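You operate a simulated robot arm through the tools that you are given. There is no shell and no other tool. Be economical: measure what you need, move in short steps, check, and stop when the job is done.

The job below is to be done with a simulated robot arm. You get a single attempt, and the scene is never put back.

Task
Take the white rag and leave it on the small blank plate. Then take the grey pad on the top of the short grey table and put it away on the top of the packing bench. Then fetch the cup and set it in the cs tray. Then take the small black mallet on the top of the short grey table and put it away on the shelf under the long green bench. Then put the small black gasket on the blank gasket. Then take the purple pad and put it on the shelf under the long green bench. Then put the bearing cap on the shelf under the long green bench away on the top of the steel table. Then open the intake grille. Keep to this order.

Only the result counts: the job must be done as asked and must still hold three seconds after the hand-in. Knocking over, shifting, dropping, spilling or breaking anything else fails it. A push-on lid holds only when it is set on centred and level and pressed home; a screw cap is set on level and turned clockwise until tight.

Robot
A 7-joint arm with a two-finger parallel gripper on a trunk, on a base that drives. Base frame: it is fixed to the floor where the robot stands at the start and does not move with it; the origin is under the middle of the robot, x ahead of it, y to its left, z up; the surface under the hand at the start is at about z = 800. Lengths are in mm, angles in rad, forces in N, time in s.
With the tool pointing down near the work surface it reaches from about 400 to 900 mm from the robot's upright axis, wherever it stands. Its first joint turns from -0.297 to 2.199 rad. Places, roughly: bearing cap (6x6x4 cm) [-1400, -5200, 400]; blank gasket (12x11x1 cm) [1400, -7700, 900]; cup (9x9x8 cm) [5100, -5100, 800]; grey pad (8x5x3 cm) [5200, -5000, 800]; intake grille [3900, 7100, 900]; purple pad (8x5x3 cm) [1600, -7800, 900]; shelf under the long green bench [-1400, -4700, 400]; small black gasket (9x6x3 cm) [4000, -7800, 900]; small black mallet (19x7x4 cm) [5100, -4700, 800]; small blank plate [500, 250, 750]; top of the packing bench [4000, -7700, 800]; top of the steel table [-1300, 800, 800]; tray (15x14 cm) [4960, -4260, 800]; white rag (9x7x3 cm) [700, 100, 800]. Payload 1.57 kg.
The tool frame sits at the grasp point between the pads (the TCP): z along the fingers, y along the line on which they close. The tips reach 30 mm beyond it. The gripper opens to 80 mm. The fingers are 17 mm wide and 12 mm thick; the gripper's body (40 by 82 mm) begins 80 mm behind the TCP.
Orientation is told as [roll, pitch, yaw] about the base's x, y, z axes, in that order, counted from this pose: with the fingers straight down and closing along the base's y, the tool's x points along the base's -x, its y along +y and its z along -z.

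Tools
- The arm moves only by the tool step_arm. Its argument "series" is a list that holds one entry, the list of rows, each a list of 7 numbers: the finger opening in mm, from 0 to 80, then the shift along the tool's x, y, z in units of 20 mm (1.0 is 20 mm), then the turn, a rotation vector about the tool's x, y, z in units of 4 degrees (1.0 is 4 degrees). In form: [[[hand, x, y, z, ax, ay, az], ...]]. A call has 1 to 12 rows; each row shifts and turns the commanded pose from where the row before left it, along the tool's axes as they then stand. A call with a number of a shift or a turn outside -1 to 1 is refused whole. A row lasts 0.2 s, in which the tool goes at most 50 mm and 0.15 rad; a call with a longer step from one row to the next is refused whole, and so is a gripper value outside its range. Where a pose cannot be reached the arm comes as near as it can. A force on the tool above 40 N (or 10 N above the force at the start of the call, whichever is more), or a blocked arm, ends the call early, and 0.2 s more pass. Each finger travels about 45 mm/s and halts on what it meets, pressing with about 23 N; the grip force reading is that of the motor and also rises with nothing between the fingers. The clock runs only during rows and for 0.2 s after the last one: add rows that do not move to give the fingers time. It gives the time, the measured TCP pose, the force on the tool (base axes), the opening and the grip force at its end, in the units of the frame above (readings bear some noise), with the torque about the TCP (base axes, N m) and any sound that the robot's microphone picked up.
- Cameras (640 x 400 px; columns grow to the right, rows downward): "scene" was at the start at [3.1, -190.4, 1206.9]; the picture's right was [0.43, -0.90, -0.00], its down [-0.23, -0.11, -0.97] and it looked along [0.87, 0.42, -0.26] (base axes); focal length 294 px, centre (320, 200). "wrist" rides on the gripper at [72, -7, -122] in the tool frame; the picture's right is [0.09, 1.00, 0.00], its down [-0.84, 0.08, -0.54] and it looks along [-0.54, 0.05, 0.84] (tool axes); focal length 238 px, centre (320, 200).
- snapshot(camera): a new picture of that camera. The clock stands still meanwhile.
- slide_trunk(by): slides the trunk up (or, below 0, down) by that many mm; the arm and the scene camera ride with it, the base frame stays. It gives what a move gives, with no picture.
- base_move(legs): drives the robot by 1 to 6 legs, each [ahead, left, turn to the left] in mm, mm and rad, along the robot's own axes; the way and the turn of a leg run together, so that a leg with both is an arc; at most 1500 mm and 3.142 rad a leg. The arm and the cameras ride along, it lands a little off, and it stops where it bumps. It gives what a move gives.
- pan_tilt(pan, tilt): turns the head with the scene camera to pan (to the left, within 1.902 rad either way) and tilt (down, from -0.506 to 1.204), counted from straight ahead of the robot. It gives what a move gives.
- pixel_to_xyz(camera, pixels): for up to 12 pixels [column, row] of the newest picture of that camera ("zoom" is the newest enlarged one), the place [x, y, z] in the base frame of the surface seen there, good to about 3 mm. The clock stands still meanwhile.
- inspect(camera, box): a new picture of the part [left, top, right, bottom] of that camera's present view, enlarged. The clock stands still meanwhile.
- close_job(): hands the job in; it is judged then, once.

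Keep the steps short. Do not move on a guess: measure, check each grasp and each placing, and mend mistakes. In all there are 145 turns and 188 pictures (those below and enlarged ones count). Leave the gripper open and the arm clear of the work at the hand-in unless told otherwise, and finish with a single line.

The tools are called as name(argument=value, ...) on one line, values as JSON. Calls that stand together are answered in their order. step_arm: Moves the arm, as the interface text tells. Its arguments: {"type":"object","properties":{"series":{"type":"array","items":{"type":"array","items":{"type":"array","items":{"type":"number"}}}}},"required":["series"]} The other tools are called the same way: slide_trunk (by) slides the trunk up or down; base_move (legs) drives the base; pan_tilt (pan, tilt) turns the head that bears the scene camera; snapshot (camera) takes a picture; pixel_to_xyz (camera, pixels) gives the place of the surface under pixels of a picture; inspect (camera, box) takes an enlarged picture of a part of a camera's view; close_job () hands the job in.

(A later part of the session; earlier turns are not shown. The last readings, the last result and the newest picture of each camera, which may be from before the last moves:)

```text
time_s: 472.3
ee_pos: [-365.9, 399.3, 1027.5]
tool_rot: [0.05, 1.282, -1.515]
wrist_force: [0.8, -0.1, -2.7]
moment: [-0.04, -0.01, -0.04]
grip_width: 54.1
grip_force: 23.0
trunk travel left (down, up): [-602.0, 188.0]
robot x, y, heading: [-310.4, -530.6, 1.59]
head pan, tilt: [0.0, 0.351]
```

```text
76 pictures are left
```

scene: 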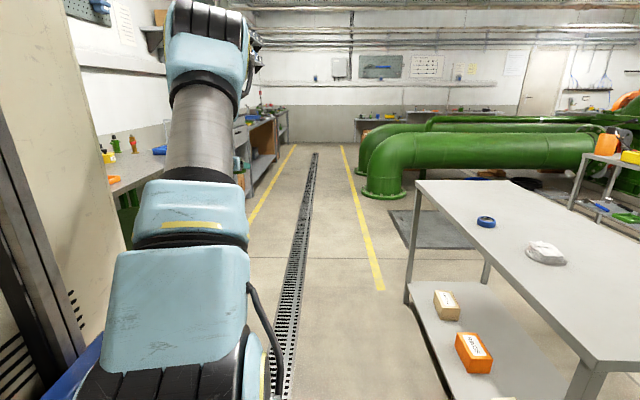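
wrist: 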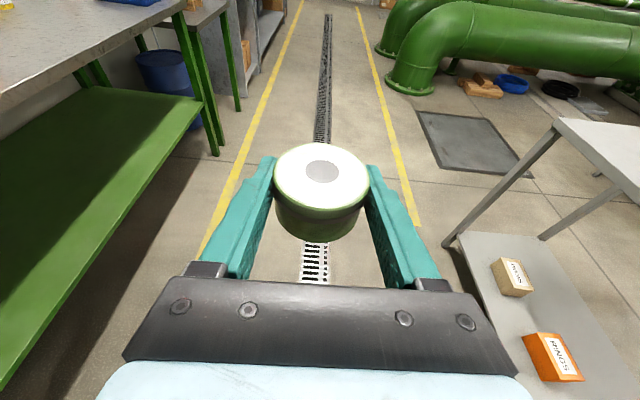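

The rag still sits on the plate, and the steel-topped table with green frame is on the left. Drawing the hand back 190 mm, driving ahead 900, and turning partly left to view that table.

step_arm(series=[[[0, 0, 0, -1, 0, 0, 0], [0, 0, 0, -1, 0, 0, 0], [0, 0, 0, -1, 0, 0, 0], [0, 0, 0, -1, 0, 0, 0], [0, 0, 0, -1, 0, 0, 0], [0, 0, 0, -1, 0, 0, 0], [0, 0, 0, -1, 0, 0, 0], [0, 0, 0, -1, 0, 0, 0], [0, 0, 0, -1, 0, 0, 0], [0, 0, 0, -1, 0, 0, 0]]])

base_move(legs=[[900, -120, 0], [0, 0, 0.9]])

snapshot(camera="scene")

snapshot(camera="wrist")

```text
time_s: 474.5
ee_pos: [-363.0, 207.2, 1085.5]
tool_rot: [0.05, 1.281, -1.514]
wrist_force: [-0.7, -0.6, -2.5]
moment: [0.03, -0.02, -0.01]
grip_width: 53.9
grip_force: 23.0
trunk travel left (down, up): [-602.0, 188.0]
robot x, y, heading: [-309.9, -531.4, 1.586]
head pan, tilt: [0.0, 0.351]
```

```text
time_s: 481.6
ee_pos: [-830.1, 769.5, 1084.3]
tool_rot: [0.05, 1.28, -0.596]
wrist_force: [-0.3, -0.6, -3.7]
moment: [0.02, -0.02, 0.0]
grip_width: 54.1
grip_force: 22.8
trunk travel left (down, up): [-602.0, 188.0]
robot x, y, heading: [-213.4, 358.4, 2.506]
head pan, tilt: [0.0, 0.351]
```

```text
75 pictures are left
```

scene: 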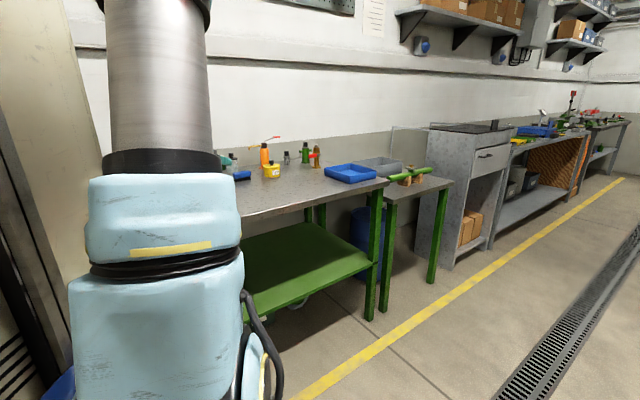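

```text
74 pictures are left
```

wrist: 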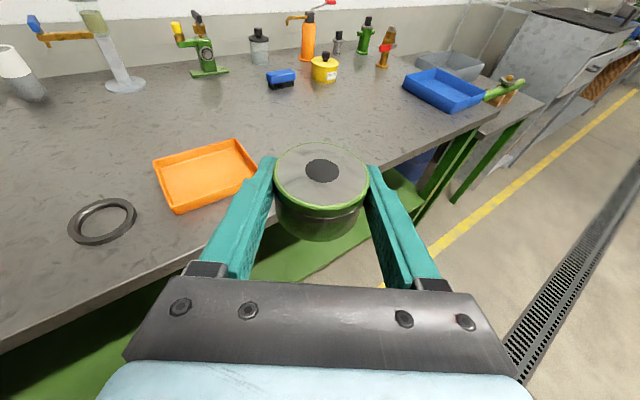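

Measuring free areas on this table, e.g. (330,130), (390,130), and the neighbours.

pixel_to_xyz(camera="wrist", pixels=[[380, 160], [420, 150], [360, 130], [280, 115], [325, 80], [405, 95], [485, 105], [235, 140], [253, 170], [165, 160], [100, 260], [130, 130]])

```text
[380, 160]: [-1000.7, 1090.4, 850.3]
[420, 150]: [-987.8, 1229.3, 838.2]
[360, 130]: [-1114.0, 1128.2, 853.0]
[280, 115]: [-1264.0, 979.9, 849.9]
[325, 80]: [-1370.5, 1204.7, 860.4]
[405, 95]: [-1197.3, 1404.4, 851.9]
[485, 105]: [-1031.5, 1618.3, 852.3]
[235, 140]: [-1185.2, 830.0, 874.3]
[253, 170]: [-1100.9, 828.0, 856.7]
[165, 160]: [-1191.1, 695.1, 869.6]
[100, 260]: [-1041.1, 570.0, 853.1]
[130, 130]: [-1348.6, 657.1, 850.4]
```

Free spot at about (−1130, 1050). Turning to heading π, strafing right 727 and moving ahead 177.

base_move(legs=[[0, 0, 0.636], [0, -727, 0], [175, 0, 0]])

slide_trunk(by=-150)

snapshot(camera="wrist")

pixel_to_xyz(camera="wrist", pixels=[[320, 260], [230, 140], [410, 140], [320, 110], [200, 250]])

```text
time_s: 488.3
ee_pos: [-1132.7, 1041.0, 1086.3]
tool_rot: [0.052, 1.281, 0.044]
wrist_force: [0.0, 0.6, -3.5]
moment: [-0.01, 0.01, 0.02]
grip_width: 53.8
grip_force: 23.3
trunk travel left (down, up): [-602.0, 188.0]
robot x, y, heading: [-392.9, 1084.5, -3.137]
head pan, tilt: [0.0, 0.351]
```

```text
time_s: 490.1
ee_pos: [-1131.1, 1041.0, 935.3]
tool_rot: [0.052, 1.28, 0.044]
wrist_force: [-0.9, 0.3, -3.1]
moment: [0.0, -0.01, 0.0]
grip_width: 54.2
grip_force: 23.3
trunk travel left (down, up): [-452.0, 338.0]
robot x, y, heading: [-394.3, 1082.6, -3.135]
head pan, tilt: [0.0, 0.351]
```

```text
73 pictures are left
```

wrist: 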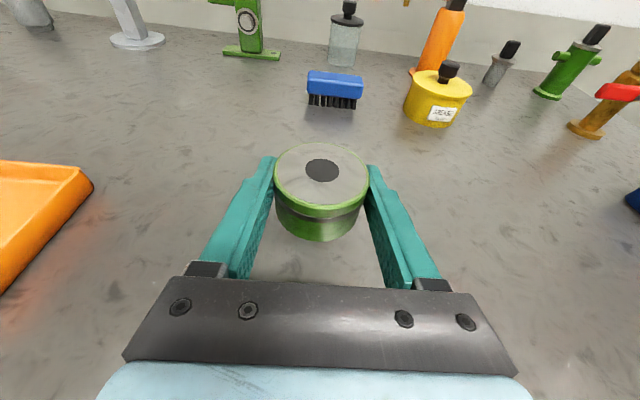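

```text
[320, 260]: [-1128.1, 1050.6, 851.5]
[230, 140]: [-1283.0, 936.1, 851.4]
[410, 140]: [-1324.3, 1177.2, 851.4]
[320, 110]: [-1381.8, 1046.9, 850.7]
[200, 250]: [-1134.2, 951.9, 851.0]
```

The area is free (z 851). Lowering 58 mm, then in small steps to contact.

slide_trunk(by=-58)

slide_trunk(by=-4)

slide_trunk(by=-2)

```text
time_s: 491.1
ee_pos: [-1132.0, 1042.0, 876.4]
tool_rot: [0.05, 1.278, 0.043]
wrist_force: [0.0, 0.3, -1.5]
moment: [0.01, -0.03, 0.01]
grip_width: 53.8
grip_force: 22.6
trunk travel left (down, up): [-394.0, 396.0]
robot x, y, heading: [-395.5, 1085.0, -3.136]
head pan, tilt: [0.0, 0.351]
```

```text
time_s: 491.6
ee_pos: [-1132.1, 1041.5, 874.1]
tool_rot: [0.052, 1.28, 0.044]
wrist_force: [0.6, -0.5, -3.2]
moment: [-0.01, -0.03, 0.0]
grip_width: 53.9
grip_force: 23.0
trunk travel left (down, up): [-390.0, 400.0]
robot x, y, heading: [-395.0, 1083.1, -3.137]
head pan, tilt: [0.0, 0.351]
```

```text
time_s: 492.1
ee_pos: [-1132.3, 1041.0, 872.8]
tool_rot: [0.052, 1.279, 0.044]
wrist_force: [0.3, -0.4, -2.2]
moment: [-0.01, -0.01, 0.0]
grip_width: 54.0
grip_force: 22.8
trunk travel left (down, up): [-388.0, 402.0]
robot x, y, heading: [-393.7, 1083.6, -3.131]
head pan, tilt: [0.0, 0.351]
```

slide_trunk(by=-2)

slide_trunk(by=-1.5)

```text
time_s: 492.6
ee_pos: [-1130.4, 1041.5, 870.8]
tool_rot: [0.048, 1.285, 0.043]
wrist_force: [1.5, 0.3, 5.0]
moment: [-0.18, -0.03, 0.05]
grip_width: 54.0
grip_force: 23.5
trunk travel left (down, up): [-386.0, 404.0]
robot x, y, heading: [-387.3, 1086.2, -3.138]
head pan, tilt: [0.0, 0.351]
```

```text
time_s: 493.1
ee_pos: [-1132.2, 1041.9, 870.7]
tool_rot: [0.048, 1.285, 0.041]
wrist_force: [0.1, 0.4, 17.6]
moment: [-0.32, -0.22, -0.02]
grip_width: 54.1
grip_force: 23.2
trunk travel left (down, up): [-384.0, 406.0]
robot x, y, heading: [-392.9, 1084.1, -3.138]
head pan, tilt: [0.0, 0.351]
```

Contact (17 N). Opening, then backing straight out.

step_arm(series=[[[54, 0, 0, 0, 0, 0, 0], [60, 0, 0, 0, 0, 0, 0], [76, 0, 0, 0, 0, 0, 0], [76, 0, 0, 0, 0, 0, 0], [76, 0, 0, 0, 0, 0, 0]]])

base_move(legs=[[-200, 0, 0]])

slide_trunk(by=100)

snapshot(camera="wrist")

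```text
time_s: 494.4
ee_pos: [-1131.4, 1041.3, 867.9]
tool_rot: [0.052, 1.278, 0.043]
wrist_force: [-0.1, -0.4, 0.7]
moment: [-0.01, 0.01, 0.03]
grip_width: 76.4
grip_force: 0.0
trunk travel left (down, up): [-384.0, 406.0]
robot x, y, heading: [-390.3, 1083.9, -3.139]
head pan, tilt: [0.0, 0.351]
```

```text
time_s: 495.9
ee_pos: [-930.6, 1040.8, 868.8]
tool_rot: [0.05, 1.283, 0.045]
wrist_force: [-0.2, -0.3, 0.7]
moment: [-0.05, -0.01, 0.02]
grip_width: 76.1
grip_force: 0.1
trunk travel left (down, up): [-384.0, 406.0]
robot x, y, heading: [-189.5, 1085.5, -3.135]
head pan, tilt: [0.0, 0.351]
```

```text
time_s: 497.3
ee_pos: [-930.6, 1041.8, 967.8]
tool_rot: [0.05, 1.282, 0.046]
wrist_force: [-0.6, -0.1, -0.1]
moment: [0.04, -0.02, 0.04]
grip_width: 76.0
grip_force: 0.0
trunk travel left (down, up): [-484.0, 306.0]
robot x, y, heading: [-188.5, 1087.1, -3.134]
head pan, tilt: [0.0, 0.351]
```

```text
72 pictures are left
```

wrist: 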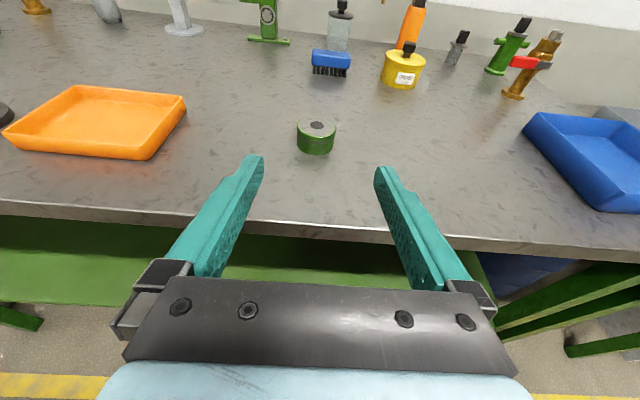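

The cap stands on the steel table. Last: the intake grille. Turning to heading π/2 and driving along the aisle toward +y.

base_move(legs=[[0, 0, -1.577], [1500, -50, 0], [1500, 0, 0], [800, 0, 0]])

pan_tilt(pan=-0.5, tilt=0.2)

snapshot(camera="scene")

pan_tilt(pan=-1.3, tilt=0.2)

snapshot(camera="scene")

```text
refused: leg 2 is longer than a leg can be; nothing moved
```

```text
time_s: 498.2
ee_pos: [-930.3, 1041.6, 968.2]
tool_rot: [0.051, 1.281, 0.044]
wrist_force: [-0.2, 0.3, 1.1]
moment: [0.02, -0.01, 0.0]
grip_width: 76.0
grip_force: 0.0
trunk travel left (down, up): [-484.0, 306.0]
robot x, y, heading: [-190.3, 1084.7, -3.139]
head pan, tilt: [-0.499, 0.201]
```

```text
71 pictures are left
```

scene: 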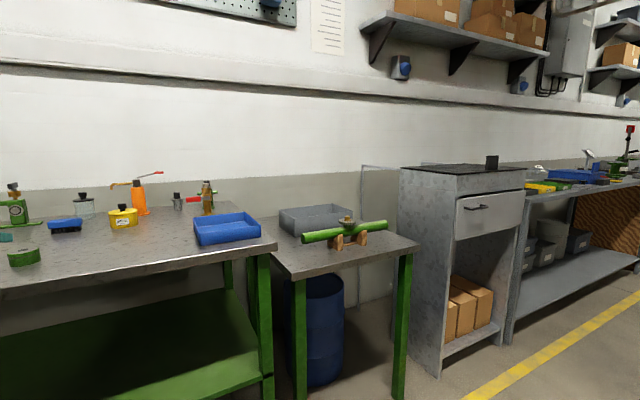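

```text
time_s: 499.3
ee_pos: [-931.4, 1042.2, 968.6]
tool_rot: [0.051, 1.281, 0.047]
wrist_force: [-0.3, 0.3, 0.3]
moment: [0.03, -0.01, 0.01]
grip_width: 75.9
grip_force: 0.1
trunk travel left (down, up): [-484.0, 306.0]
robot x, y, heading: [-193.2, 1087.7, -3.134]
head pan, tilt: [-1.3, 0.201]
```

```text
70 pictures are left
```

scene: 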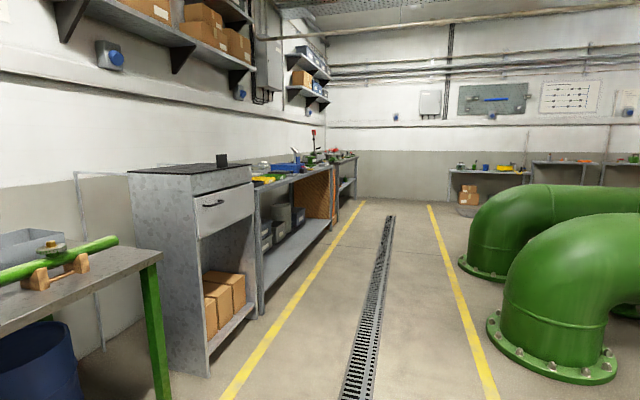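

A leg was too long, so nothing moved. Measuring the pipe flanges and far wall first.

pixel_to_xyz(camera="scene", pixels=[[490, 335], [550, 380], [462, 265], [440, 150], [500, 190], [600, 180], [388, 220], [345, 205], [370, 350]])

base_move(legs=[[0, 0, -1.577], [1450, 0, 0], [1450, 0, 0], [800, 0, 0]])

pan_tilt(pan=-0.5, tilt=0.2)

snapshot(camera="scene")

pan_tilt(pan=-1.3, tilt=0.2)

snapshot(camera="scene")

```text
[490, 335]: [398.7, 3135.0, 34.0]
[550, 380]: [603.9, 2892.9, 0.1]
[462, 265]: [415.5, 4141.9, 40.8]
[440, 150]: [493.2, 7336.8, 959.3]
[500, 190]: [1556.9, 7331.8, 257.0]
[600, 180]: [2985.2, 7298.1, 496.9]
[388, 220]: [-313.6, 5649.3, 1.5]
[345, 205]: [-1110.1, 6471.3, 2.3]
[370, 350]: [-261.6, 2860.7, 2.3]
```

```text
time_s: 521.2
ee_pos: [-306.4, 5552.5, 967.8]
tool_rot: [0.051, 1.282, -1.509]
wrist_force: [-0.1, -0.6, 1.3]
moment: [-0.01, 0.01, 0.03]
grip_width: 75.9
grip_force: 0.1
trunk travel left (down, up): [-484.0, 306.0]
robot x, y, heading: [-250.2, 4817.8, 1.595]
head pan, tilt: [-1.3, 0.201]
```

```text
time_s: 522.3
ee_pos: [-306.4, 5553.1, 968.2]
tool_rot: [0.051, 1.281, -1.51]
wrist_force: [0.3, -0.6, 0.4]
moment: [0.04, -0.02, -0.01]
grip_width: 75.9
grip_force: 0.0
trunk travel left (down, up): [-484.0, 306.0]
robot x, y, heading: [-251.4, 4815.1, 1.593]
head pan, tilt: [-0.499, 0.201]
```

```text
69 pictures are left
```

scene: 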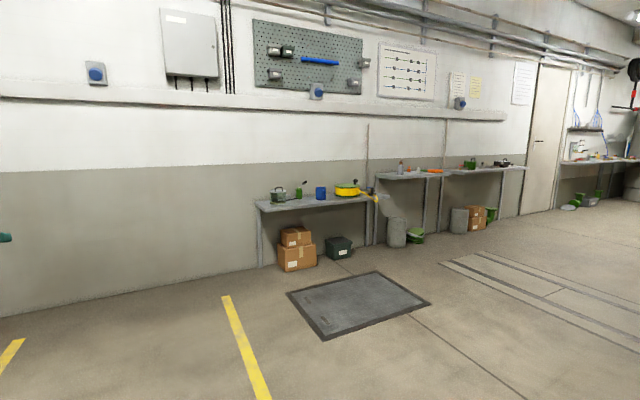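

```text
time_s: 523.5
ee_pos: [-305.9, 5553.0, 967.4]
tool_rot: [0.05, 1.281, -1.51]
wrist_force: [0.4, 0.5, -0.5]
moment: [0.01, -0.04, -0.01]
grip_width: 76.1
grip_force: 0.0
trunk travel left (down, up): [-484.0, 306.0]
robot x, y, heading: [-247.4, 4814.0, 1.591]
head pan, tilt: [-1.3, 0.201]
```

```text
68 pictures are left
```

scene: 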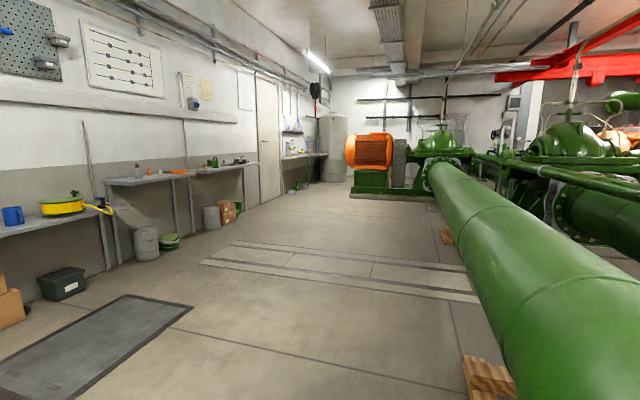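

The grille should be around the wall tables at x ≈ 3900. Driving ahead 700 and strafing right 3600, then looking.

base_move(legs=[[700, 0, -0.02], [0, -1450, 0], [0, -1450, 0], [0, -700, 0]])

pan_tilt(pan=-0.1, tilt=0.25)

snapshot(camera="scene")

snapshot(camera="wrist")

```text
time_s: 544.5
ee_pos: [3311.5, 6321.4, 968.7]
tool_rot: [0.051, 1.281, -1.519]
wrist_force: [0.0, -0.4, 0.6]
moment: [-0.01, 0.0, 0.04]
grip_width: 75.8
grip_force: 0.1
trunk travel left (down, up): [-484.0, 306.0]
robot x, y, heading: [3363.4, 5579.9, 1.582]
head pan, tilt: [-1.3, 0.201]
```

```text
time_s: 545.9
ee_pos: [3310.9, 6321.3, 967.0]
tool_rot: [0.051, 1.28, -1.522]
wrist_force: [-0.8, 0.8, 0.6]
moment: [-0.01, 0.01, 0.0]
grip_width: 76.0
grip_force: 0.0
trunk travel left (down, up): [-484.0, 306.0]
robot x, y, heading: [3358.0, 5581.9, 1.585]
head pan, tilt: [-0.099, 0.25]
```

```text
67 pictures are left
```

scene: 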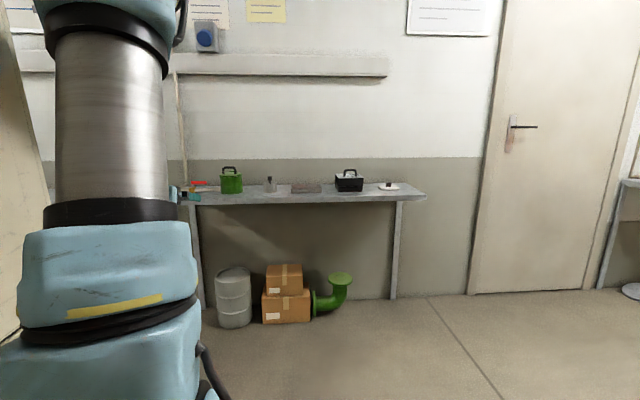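

```text
66 pictures are left
```

wrist: 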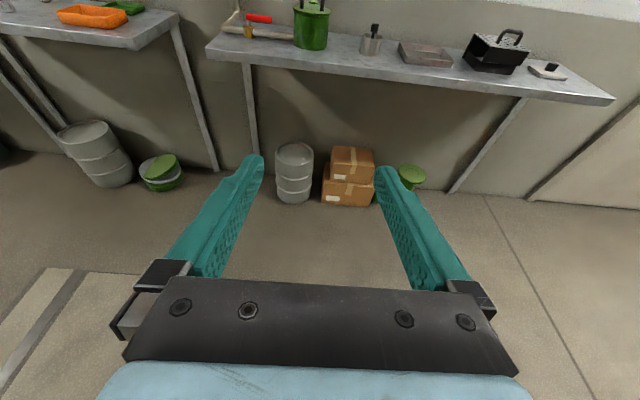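

Enlarging the table top in both views and measuring.

inspect(camera="wrist", box=[380, 0, 620, 120])

pixel_to_xyz(camera="zoom", pixels=[[320, 130], [250, 110], [380, 120], [300, 160], [345, 90], [120, 140], [450, 195], [230, 180], [600, 265], [345, 150]])

inspect(camera="scene", box=[260, 150, 440, 220])

```text
2.67 times, centred on (500, 60) of wrist
```

zoom: 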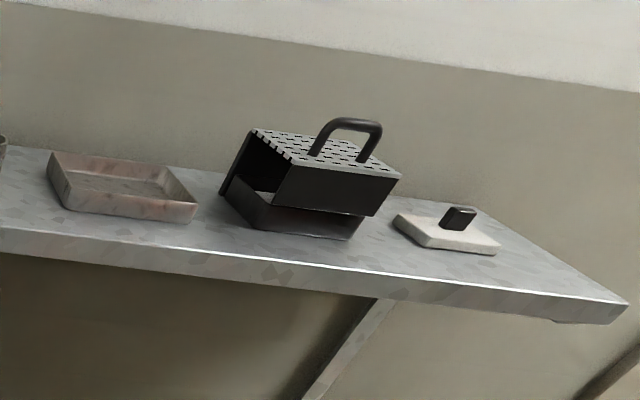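

```text
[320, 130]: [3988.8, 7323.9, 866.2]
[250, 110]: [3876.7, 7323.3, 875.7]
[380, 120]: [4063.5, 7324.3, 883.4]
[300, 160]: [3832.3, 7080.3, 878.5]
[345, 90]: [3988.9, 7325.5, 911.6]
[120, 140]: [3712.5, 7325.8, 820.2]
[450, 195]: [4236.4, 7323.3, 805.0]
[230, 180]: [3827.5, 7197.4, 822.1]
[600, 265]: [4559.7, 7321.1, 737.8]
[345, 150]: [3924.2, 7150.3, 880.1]
```

```text
3.56 times, centred on (350, 185) of scene
```

zoom: 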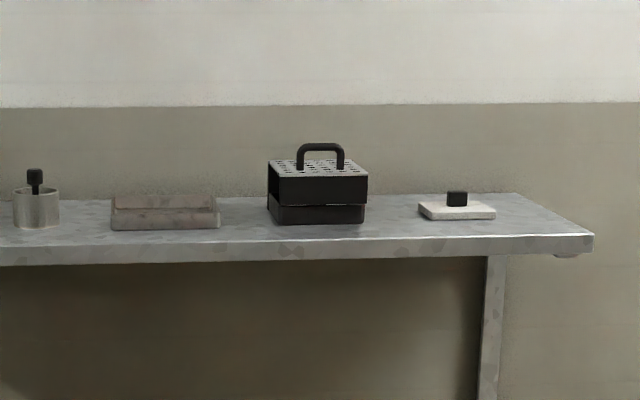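

A black box with a perforated top and a handle stands at about (3880, 7130): the intake grille. Raising the trunk 100 and moving closer to study it.

slide_trunk(by=100)

base_move(legs=[[0, -560, -0.012], [550, 0, 0]])

inspect(camera="wrist", box=[160, 0, 480, 200])

snapshot(camera="wrist")

inspect(camera="scene", box=[100, 100, 400, 288])

```text
time_s: 547.2
ee_pos: [3311.3, 6321.8, 1068.9]
tool_rot: [0.051, 1.281, -1.521]
wrist_force: [-1.1, 0.7, -1.1]
moment: [-0.02, 0.0, 0.01]
grip_width: 76.1
grip_force: 0.1
trunk travel left (down, up): [-584.0, 206.0]
robot x, y, heading: [3356.8, 5578.9, 1.586]
head pan, tilt: [-0.099, 0.25]
```

```text
time_s: 553.2
ee_pos: [3865.9, 6880.1, 1068.5]
tool_rot: [0.051, 1.281, -1.523]
wrist_force: [-0.2, -0.2, 0.2]
moment: [0.0, -0.01, 0.0]
grip_width: 76.2
grip_force: 0.1
trunk travel left (down, up): [-584.0, 206.0]
robot x, y, heading: [3909.5, 6140.5, 1.577]
head pan, tilt: [-0.099, 0.25]
```

```text
2.00 times, centred on (320, 100) of wrist
```

zoom: 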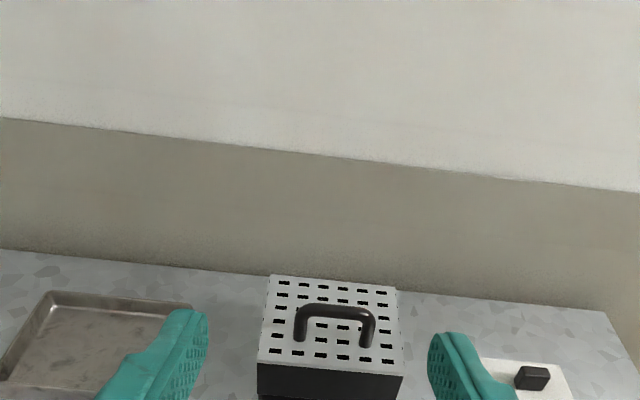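

```text
62 pictures are left
```

wrist: 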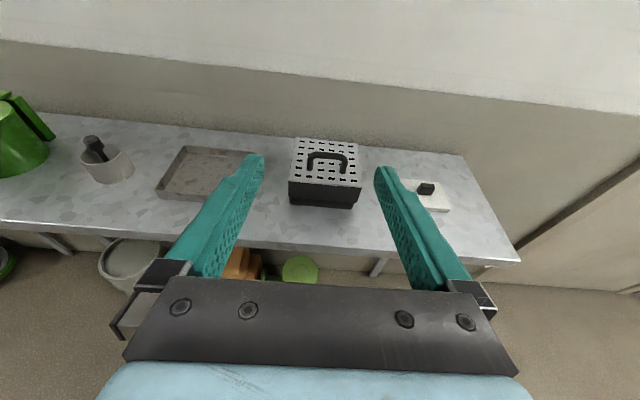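

```text
2.13 times, centred on (250, 194) of scene
```

zoom: 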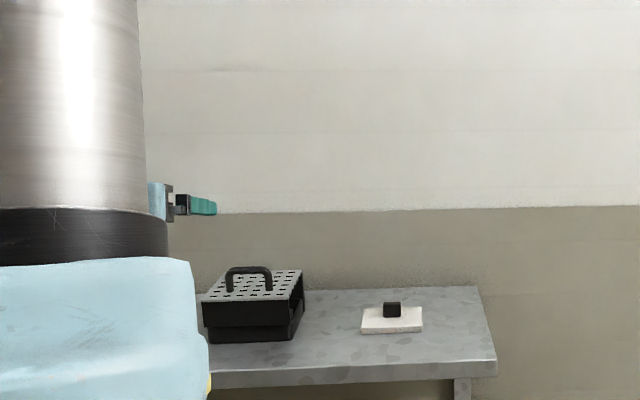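

Measuring the box's top, handle and front, and enlarging it.

pixel_to_xyz(camera="wrist", pixels=[[296, 140], [356, 143], [291, 180], [360, 184], [308, 166], [347, 169], [327, 153], [325, 195], [325, 205], [290, 200], [327, 176], [240, 215]])

inspect(camera="wrist", box=[272, 125, 384, 215])

inspect(camera="scene", box=[190, 210, 260, 270])

```text
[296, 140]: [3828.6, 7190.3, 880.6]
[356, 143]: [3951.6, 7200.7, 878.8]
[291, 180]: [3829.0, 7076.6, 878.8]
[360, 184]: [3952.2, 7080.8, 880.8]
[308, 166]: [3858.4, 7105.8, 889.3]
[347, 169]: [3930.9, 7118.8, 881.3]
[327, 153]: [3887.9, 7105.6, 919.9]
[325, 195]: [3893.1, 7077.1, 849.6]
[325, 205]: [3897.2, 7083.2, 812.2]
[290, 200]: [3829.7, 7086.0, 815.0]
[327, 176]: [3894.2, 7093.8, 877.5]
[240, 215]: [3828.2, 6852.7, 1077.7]
```

```text
4.44 times, centred on (328, 170) of wrist
```

zoom: 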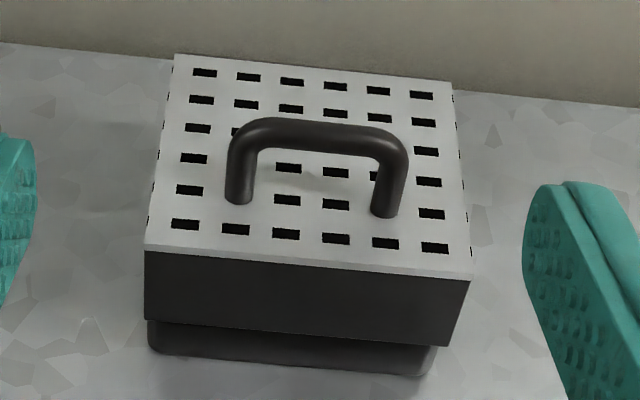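

```text
6.67 times, centred on (225, 240) of scene
```

zoom: 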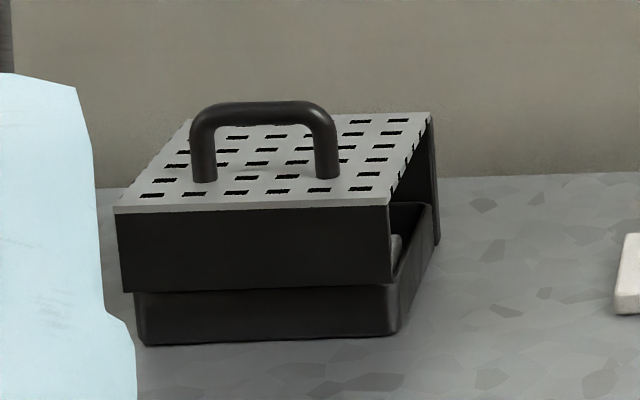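

It's a hood with a perforated top, front panel and a bar handle near the front (bar at y ≈ 7106, z ≈ 915, along x), presumably hinged at the rear edge (y ≈ 7197). I'll back off, raise the trunk, bring the hand vertical and turn it so the fingers close along y.

base_move(legs=[[-200, 0, 0]])

slide_trunk(by=60)

step_arm(series=[[[50, -0.6, 0, 0, 0, -1, 0], [50, -0.6, 0, 0, 0, -1, 0], [50, -0.6, 0, 0, 0, -1, 0], [50, -0.6, 0, 0, 0, -1, 0], [50, -0.6, 0, 0, 0, -1, 0], [50, -0.6, 0, 0, 0, -1, 0], [50, -0.6, 0, 0, 0, -1, 0], [50, -0.6, 0, 0, 0, -1, 0], [50, -0.6, 0, 0, 0, -1, 0], [50, -0.6, 0, 0, 0, -1, 0], [50, 0, 0, 0, 0, -1, 0], [50, 0, 0, 0, 0, -1, 0]]])

step_arm(series=[[[50, 0, 0, 0, 0, -1, 0], [50, 0, 0, 0, 0, -1, 0], [50, 0, 0, 0, 0, -1, 0], [50, 0, 0, 0, 0, -1, 0], [50, 0, 0, 0, 0, -1, 0], [50, 0, 0, 0, 0, -1, 0], [50, 0, 0, 0, 0, 0, 0]]])

```text
time_s: 554.8
ee_pos: [3869.0, 6679.7, 1068.5]
tool_rot: [0.05, 1.28, -1.521]
wrist_force: [-0.1, 1.0, 0.8]
moment: [-0.01, -0.02, -0.02]
grip_width: 76.0
grip_force: 0.0
trunk travel left (down, up): [-584.0, 206.0]
robot x, y, heading: [3913.6, 5941.2, 1.577]
head pan, tilt: [-0.099, 0.25]
```

```text
time_s: 555.8
ee_pos: [3868.2, 6682.8, 1128.4]
tool_rot: [0.051, 1.28, -1.519]
wrist_force: [0.5, 0.9, 0.2]
moment: [0.01, 0.04, 0.0]
grip_width: 76.1
grip_force: 0.0
trunk travel left (down, up): [-644.0, 146.0]
robot x, y, heading: [3912.2, 5941.0, 1.581]
head pan, tilt: [-0.099, 0.25]
```

```text
time_s: 558.4
ee_pos: [3867.7, 6615.3, 1031.3]
tool_rot: [0.017, 0.442, -1.562]
wrist_force: [-0.2, -0.1, 0.3]
moment: [0.0, -0.02, 0.01]
grip_width: 50.2
grip_force: 0.1
trunk travel left (down, up): [-644.0, 146.0]
robot x, y, heading: [3914.2, 5941.0, 1.581]
head pan, tilt: [-0.099, 0.25]
```

```text
time_s: 560.0
ee_pos: [3869.1, 6616.1, 1032.3]
tool_rot: [0.013, 0.023, -1.569]
wrist_force: [-1.2, 0.0, -0.5]
moment: [-0.02, -0.02, 0.02]
grip_width: 50.2
grip_force: 0.0
trunk travel left (down, up): [-644.0, 146.0]
robot x, y, heading: [3914.6, 5939.6, 1.587]
head pan, tilt: [-0.099, 0.25]
```

Vertical now. Turning the hand 90° so the fingers close along y.

step_arm(series=[[[50, 0, 0, 0, 0, -0.33, 1], [50, 0, 0, 0, 0, 0, 1], [50, 0, 0, 0, 0, 0, 1], [50, 0, 0, 0, 0, 0, 1], [50, 0, 0, 0, 0, 0, 1], [50, 0, 0, 0, 0, 0, 1], [50, 0, 0, 0, 0, 0, 1], [50, 0, 0, 0, 0, 0, 1], [50, 0, 0, 0, 0, 0, 1], [50, 0, 0, 0, 0, 0, 1], [50, 0, 0, 0, 0, 0, 1], [50, 0, 0, 0, 0, 0, 1]]])

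step_arm(series=[[[50, 0, 0, 0, 0, 0, 1], [50, 0, 0, 0, 0, 0, 1], [50, 0, 0, 0, 0, 0, 1], [50, 0, 0, 0, 0, 0, 1], [50, 0, 0, 0, 0, 0, 1], [50, 0, 0, 0, 0, 0, 1], [50, 0, 0, 0, 0, 0, 1], [50, 0, 0, 0, 0, 0, 1], [50, 0, 0, 0, 0, 0, 1], [50, 0, 0, 0, 0, 0, 1], [50, 0, 0, 0, 0, 0, 0.5]]])

base_move(legs=[[440, 0, -0.01]])

snapshot(camera="wrist")

snapshot(camera="scene")

```text
time_s: 562.6
ee_pos: [3868.9, 6615.6, 1031.6]
tool_rot: [0.009, 0.011, -2.409]
wrist_force: [-0.5, -0.1, 0.4]
moment: [-0.02, -0.01, -0.01]
grip_width: 50.0
grip_force: 0.1
trunk travel left (down, up): [-644.0, 146.0]
robot x, y, heading: [3916.8, 5943.8, 1.582]
head pan, tilt: [-0.099, 0.25]
```

```text
time_s: 565.0
ee_pos: [3868.4, 6615.1, 1031.5]
tool_rot: [-0.003, 0.013, -3.141]
wrist_force: [-0.1, -0.1, -0.2]
moment: [-0.01, -0.01, -0.01]
grip_width: 50.0
grip_force: 0.0
trunk travel left (down, up): [-644.0, 146.0]
robot x, y, heading: [3914.3, 5939.6, 1.581]
head pan, tilt: [-0.099, 0.25]
```

```text
time_s: 567.6
ee_pos: [3873.6, 7049.7, 1032.3]
tool_rot: [-0.001, 0.014, 3.132]
wrist_force: [-0.6, 0.7, 0.8]
moment: [0.03, 0.02, -0.01]
grip_width: 50.0
grip_force: 0.0
trunk travel left (down, up): [-644.0, 146.0]
robot x, y, heading: [3908.4, 6379.8, 1.568]
head pan, tilt: [-0.099, 0.25]
```

```text
58 pictures are left
```

wrist: 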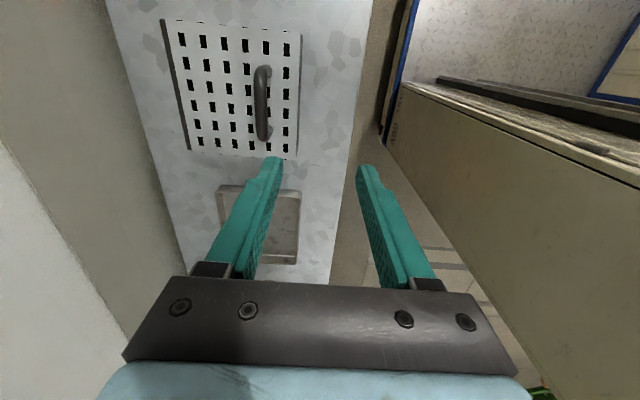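

```text
57 pictures are left
```

scene: 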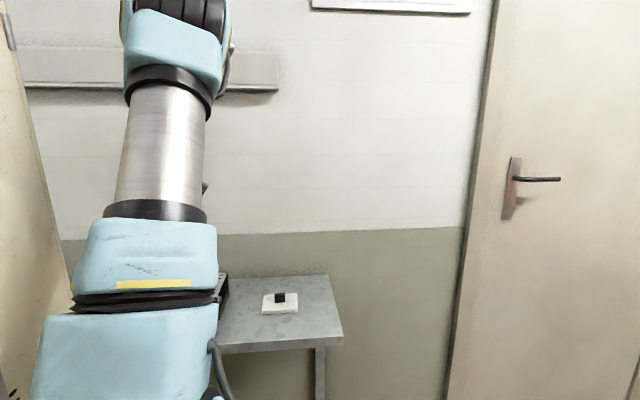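

Wrist view shows the handle at (262,103). Measuring it and the plate.

pixel_to_xyz(camera="wrist", pixels=[[262, 75], [261, 100], [260, 125], [258, 68], [267, 137], [165, 25], [299, 35], [295, 155], [188, 150], [230, 90], [183, 100]])

inspect(camera="wrist", box=[140, 0, 340, 170])

```text
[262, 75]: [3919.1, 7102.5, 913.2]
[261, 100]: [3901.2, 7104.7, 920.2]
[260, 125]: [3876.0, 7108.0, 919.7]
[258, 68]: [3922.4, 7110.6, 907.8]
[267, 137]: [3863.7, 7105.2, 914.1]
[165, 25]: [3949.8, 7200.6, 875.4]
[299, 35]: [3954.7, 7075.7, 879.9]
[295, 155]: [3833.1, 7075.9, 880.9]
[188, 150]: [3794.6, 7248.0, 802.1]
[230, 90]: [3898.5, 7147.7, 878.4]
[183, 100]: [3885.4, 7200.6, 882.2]
```

```text
2.35 times, centred on (240, 85) of wrist
```

zoom: 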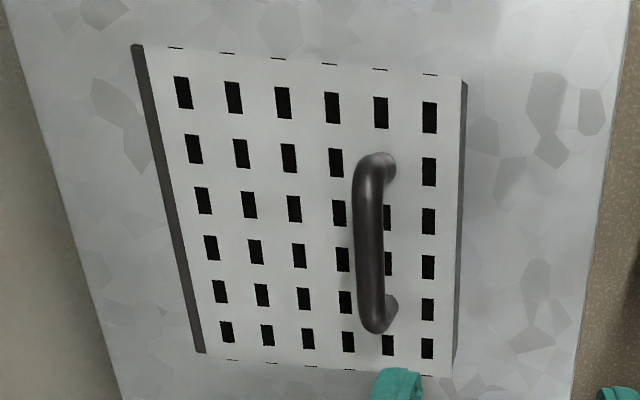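

Bar: x 3860–3923, y 7106, top z 920; rear hinge strip at y ≈ 7203. Moving the base 90 mm closer and the hand above the bar's middle (3892, 7106).

base_move(legs=[[90, 0, 0]])

step_arm(series=[[[50, 0.3, 0.55, 0.5, 0, -0.1, 0], [50, 0.3, 0.55, 0.5, 0, -0.1, 0], [50, 0.3, 0.55, 0.5, 0, 0, 0], [50, 0, 0, 0.5, 0, 0, 0], [50, 0, 0, 0, 0, 0, 0]]])

snapshot(camera="wrist")

pixel_to_xyz(camera="wrist", pixels=[[320, 100], [318, 80], [318, 120], [320, 60]])

```text
time_s: 568.7
ee_pos: [3873.1, 7139.1, 1031.1]
tool_rot: [-0.001, 0.014, 3.131]
wrist_force: [-0.2, 0.7, 0.4]
moment: [0.02, -0.01, -0.01]
grip_width: 49.9
grip_force: 0.0
trunk travel left (down, up): [-644.0, 146.0]
robot x, y, heading: [3912.6, 6463.6, 1.569]
head pan, tilt: [-0.099, 0.25]
```

```text
time_s: 569.9
ee_pos: [3892.6, 7106.8, 991.3]
tool_rot: [-0.001, 0.0, 3.131]
wrist_force: [-0.2, -0.4, -0.7]
moment: [-0.01, -0.01, -0.01]
grip_width: 50.1
grip_force: 0.0
trunk travel left (down, up): [-644.0, 146.0]
robot x, y, heading: [3909.7, 6465.7, 1.572]
head pan, tilt: [-0.099, 0.25]
```

```text
55 pictures are left
```

wrist: 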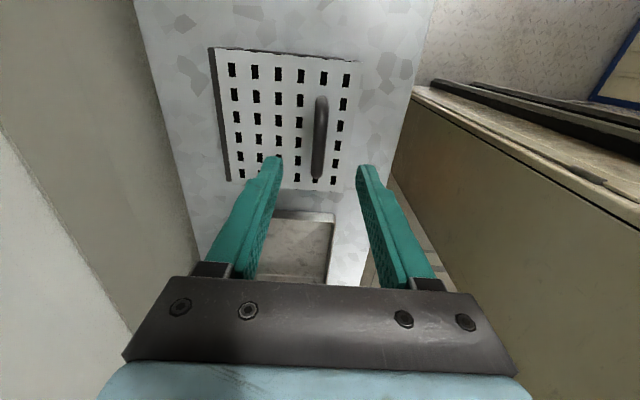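

```text
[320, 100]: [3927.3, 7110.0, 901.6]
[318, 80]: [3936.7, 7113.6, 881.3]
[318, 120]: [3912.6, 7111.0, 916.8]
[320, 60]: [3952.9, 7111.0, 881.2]
```

Aligned over the bar. Descending 74 mm (tips ~6 mm above the plate) and closing.

step_arm(series=[[[50, 0, -0.06, 0.93, 0, 0, 0], [50, 0, 0, 0.93, 0, 0, 0], [50, 0, 0, 0.93, 0, 0, 0], [50, 0, 0, 0.9, 0, 0, 0], [50, 0, 0, 0, 0, 0, 0], [0, 0, 0, 0, 0, 0, 0], [0, 0, 0, 0, 0, 0, 0], [0, 0, 0, 0, 0, 0, 0], [0, 0, 0, 0, 0, 0, 0]]])

snapshot(camera="wrist")

```text
time_s: 571.9
ee_pos: [3891.6, 7107.9, 917.0]
tool_rot: [-0.003, 0.001, 3.13]
wrist_force: [0.2, 2.5, -1.0]
moment: [0.03, 0.01, 0.13]
grip_width: 11.6
grip_force: 28.5
trunk travel left (down, up): [-644.0, 146.0]
robot x, y, heading: [3911.9, 6467.6, 1.569]
head pan, tilt: [-0.099, 0.25]
```

```text
54 pictures are left
```

wrist: 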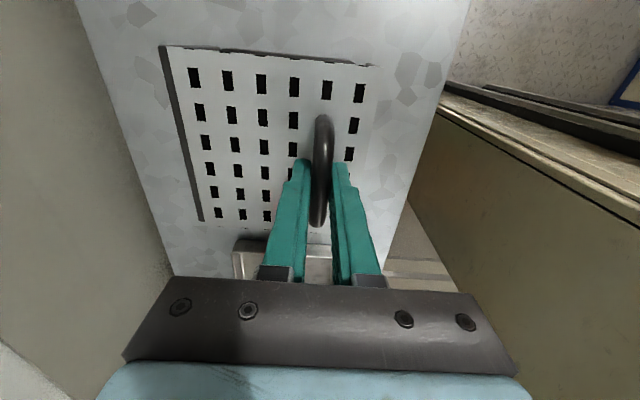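

The bar is gripped (11.6 mm). Starting the opening arc about the rear hinge: first 20° in small rows, watching the force.

step_arm(series=[[[0, 0, -0.18, -0.41, 0, 0, 0], [0, 0, -0.2, -0.385, 0, 0, 0], [0, 0, 0, 0, 0, 0, 0]]])

snapshot(camera="wrist")

```text
time_s: 572.7
ee_pos: [3891.9, 7115.2, 932.5]
tool_rot: [-0.003, 0.0, 3.133]
wrist_force: [-1.1, 2.4, -2.8]
moment: [-0.08, -0.09, 0.12]
grip_width: 11.3
grip_force: 28.9
trunk travel left (down, up): [-644.0, 146.0]
robot x, y, heading: [3914.0, 6464.3, 1.569]
head pan, tilt: [-0.099, 0.25]
```

```text
53 pictures are left
```

wrist: 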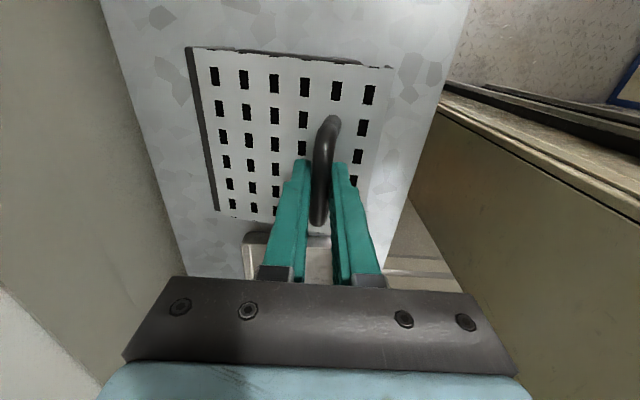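

Forces are small. Checking the plate's tilt before continuing.

pixel_to_xyz(camera="wrist", pixels=[[385, 80], [370, 75], [300, 65], [200, 55], [190, 60], [250, 100]])

step_arm(series=[[[0, 0, -0.25, -0.37, 0, 0, 0], [0, 0, -0.265, -0.34, 0, 0, 0], [0, 0, 0, 0, 0, 0, 0]]])

snapshot(camera="wrist")

pixel_to_xyz(camera="wrist", pixels=[[395, 80], [370, 75], [300, 65], [220, 55], [250, 100]])

```text
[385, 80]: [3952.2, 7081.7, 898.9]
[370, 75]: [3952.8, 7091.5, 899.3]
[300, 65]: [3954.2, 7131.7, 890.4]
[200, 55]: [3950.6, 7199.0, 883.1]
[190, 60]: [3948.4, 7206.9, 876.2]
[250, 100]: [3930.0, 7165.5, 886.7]
```

```text
time_s: 573.5
ee_pos: [3890.6, 7125.3, 947.5]
tool_rot: [-0.003, 0.0, 3.133]
wrist_force: [-3.8, 2.9, -4.2]
moment: [-0.03, -0.15, 0.15]
grip_width: 11.5
grip_force: 29.2
trunk travel left (down, up): [-644.0, 146.0]
robot x, y, heading: [3911.5, 6467.2, 1.574]
head pan, tilt: [-0.099, 0.25]
```

```text
52 pictures are left
```

wrist: 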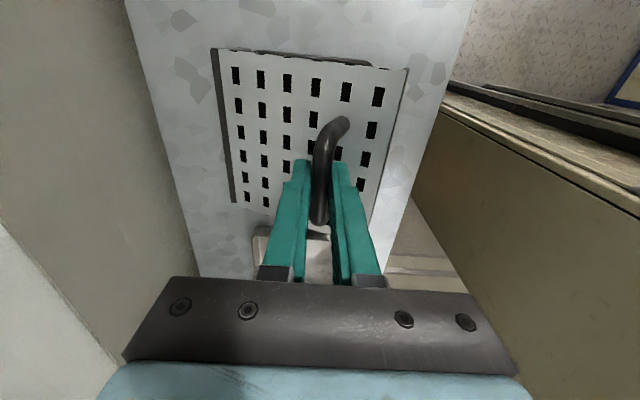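

```text
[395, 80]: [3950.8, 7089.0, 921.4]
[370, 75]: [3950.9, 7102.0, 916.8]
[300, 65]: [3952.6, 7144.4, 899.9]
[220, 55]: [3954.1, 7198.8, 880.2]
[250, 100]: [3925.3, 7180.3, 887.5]
```

Rear hinge confirmed (20° open). Continuing the arc to about 50°.

step_arm(series=[[[0, 0, -0.305, -0.32, 0, 0, 0], [0, 0, -0.325, -0.29, 0, 0, 0], [0, 0, -0.355, -0.26, 0, 0, 0], [0, 0, -0.375, -0.23, 0, 0, 0], [0, 0, -0.395, -0.195, 0, 0, 0], [0, 0, -0.405, -0.16, 0, 0, 0], [0, 0, 0, 0, 0, 0, 0]]])

snapshot(camera="wrist")

```text
time_s: 575.1
ee_pos: [3892.4, 7169.2, 976.4]
tool_rot: [-0.001, 0.0, 3.131]
wrist_force: [-4.6, -0.2, -2.2]
moment: [-0.01, 0.24, 0.11]
grip_width: 11.2
grip_force: 28.2
trunk travel left (down, up): [-644.0, 146.0]
robot x, y, heading: [3911.8, 6467.1, 1.566]
head pan, tilt: [-0.099, 0.25]
```

```text
51 pictures are left
```

wrist: 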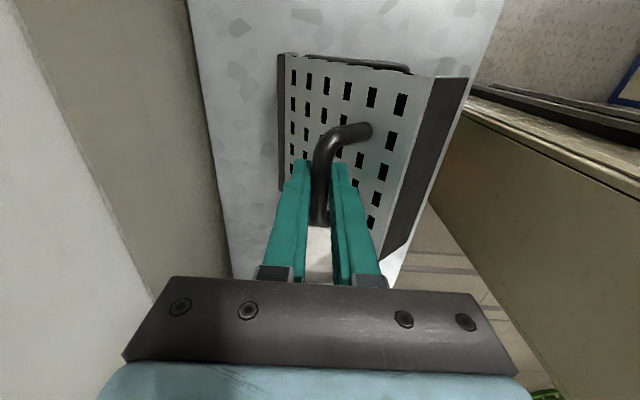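

Continuing to about 90°.

step_arm(series=[[[0, 0, -0.42, -0.125, 0, 0, 0], [0, 0, -0.43, -0.09, 0, 0, 0], [0, 0, -0.44, -0.045, 0, 0, 0], [0, 0, -0.44, -0.015, 0, 0, 0], [0, 0, -0.437, 0.03, 0, 0, 0], [0, 0, -0.433, 0.06, 0, 0, 0], [0, 0, -0.427, 0.105, 0, 0, 0], [0, 0, -0.418, 0.14, 0, 0, 0], [0, 0, 0, 0, 0, 0, 0]]])

snapshot(camera="wrist")

```text
time_s: 577.1
ee_pos: [3893.0, 7237.0, 976.4]
tool_rot: [-0.002, 0.001, 3.131]
wrist_force: [-1.3, 0.6, 0.8]
moment: [0.0, 0.02, 0.12]
grip_width: 11.4
grip_force: 29.1
trunk travel left (down, up): [-644.0, 146.0]
robot x, y, heading: [3914.1, 6466.1, 1.567]
head pan, tilt: [-0.099, 0.25]
```

```text
50 pictures are left
```

wrist: 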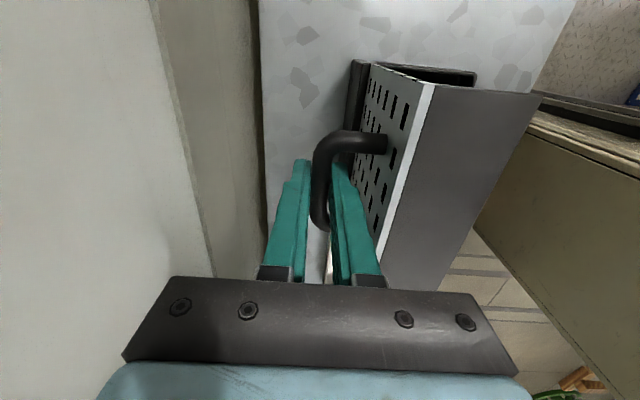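

Roughly upright. Measuring the plate's lean.

pixel_to_xyz(camera="wrist", pixels=[[378, 75], [400, 82], [425, 90], [430, 100], [395, 240], [460, 120], [355, 75]])

```text
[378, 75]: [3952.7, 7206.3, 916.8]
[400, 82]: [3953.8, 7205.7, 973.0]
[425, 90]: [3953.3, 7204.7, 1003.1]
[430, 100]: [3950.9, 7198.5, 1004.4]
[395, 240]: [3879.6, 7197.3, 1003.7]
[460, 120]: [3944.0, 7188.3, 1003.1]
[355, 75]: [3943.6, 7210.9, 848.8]
```

It stands at 90°. Going on to about 103° so that it rests open past vertical, watching the force.

step_arm(series=[[[0, 0, -0.405, 0.175, 0, 0, 0], [0, 0, -0.385, 0.21, 0, 0, 0], [0, 0, -0.22, 0.14, 0, 0, 0], [0, 0, 0, 0, 0, 0, 0]]])

snapshot(camera="wrist")

pixel_to_xyz(camera="wrist", pixels=[[370, 75], [400, 85], [420, 95], [430, 110]])

```text
time_s: 578.1
ee_pos: [3893.0, 7258.1, 965.5]
tool_rot: [-0.003, 0.0, 3.134]
wrist_force: [0.1, 0.1, -1.4]
moment: [0.03, 0.1, 0.1]
grip_width: 11.4
grip_force: 29.1
trunk travel left (down, up): [-644.0, 146.0]
robot x, y, heading: [3912.1, 6467.6, 1.575]
head pan, tilt: [-0.099, 0.25]
```

```text
49 pictures are left
```

wrist: 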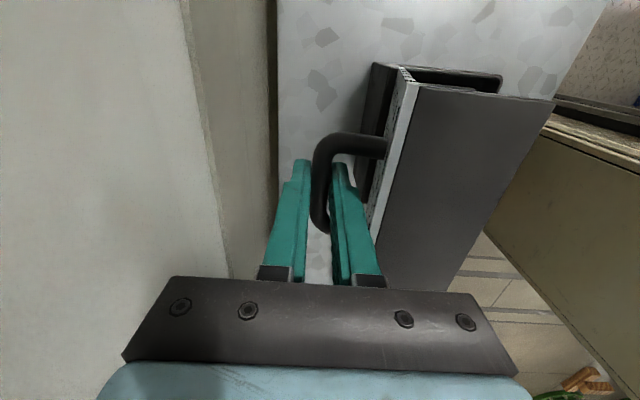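

```text
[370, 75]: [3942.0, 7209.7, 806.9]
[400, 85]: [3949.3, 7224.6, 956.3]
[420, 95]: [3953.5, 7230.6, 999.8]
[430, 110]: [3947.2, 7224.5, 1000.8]
```

About 102° open with no resistance. Releasing carefully to 22 mm (little room to the plate) and watching whether the lid holds.

step_arm(series=[[[16, 0, 0, 0, 0, 0, 0], [22, 0, 0, 0, 0, 0, 0], [22, 0, 0, 0, 0, 0, 0], [22, 0, 0, 0, 0, 0, 0]]])

snapshot(camera="wrist")

pixel_to_xyz(camera="wrist", pixels=[[410, 90], [420, 100], [430, 110], [350, 145], [320, 190], [338, 200]])

```text
time_s: 579.1
ee_pos: [3893.9, 7257.1, 966.9]
tool_rot: [-0.001, -0.002, 3.131]
wrist_force: [-0.6, 0.4, 0.9]
moment: [-0.03, 0.02, 0.02]
grip_width: 22.0
grip_force: 0.0
trunk travel left (down, up): [-644.0, 146.0]
robot x, y, heading: [3913.6, 6464.7, 1.571]
head pan, tilt: [-0.099, 0.25]
```

```text
48 pictures are left
```

wrist: 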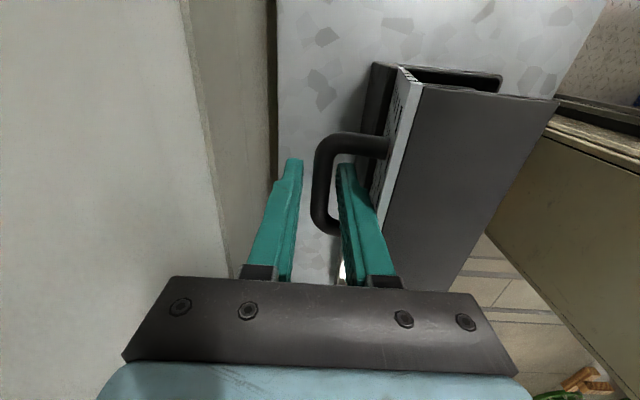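

```text
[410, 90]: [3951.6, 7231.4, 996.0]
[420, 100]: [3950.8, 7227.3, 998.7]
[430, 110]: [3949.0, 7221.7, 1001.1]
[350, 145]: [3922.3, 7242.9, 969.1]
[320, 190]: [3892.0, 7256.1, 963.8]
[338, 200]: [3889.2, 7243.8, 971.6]
```

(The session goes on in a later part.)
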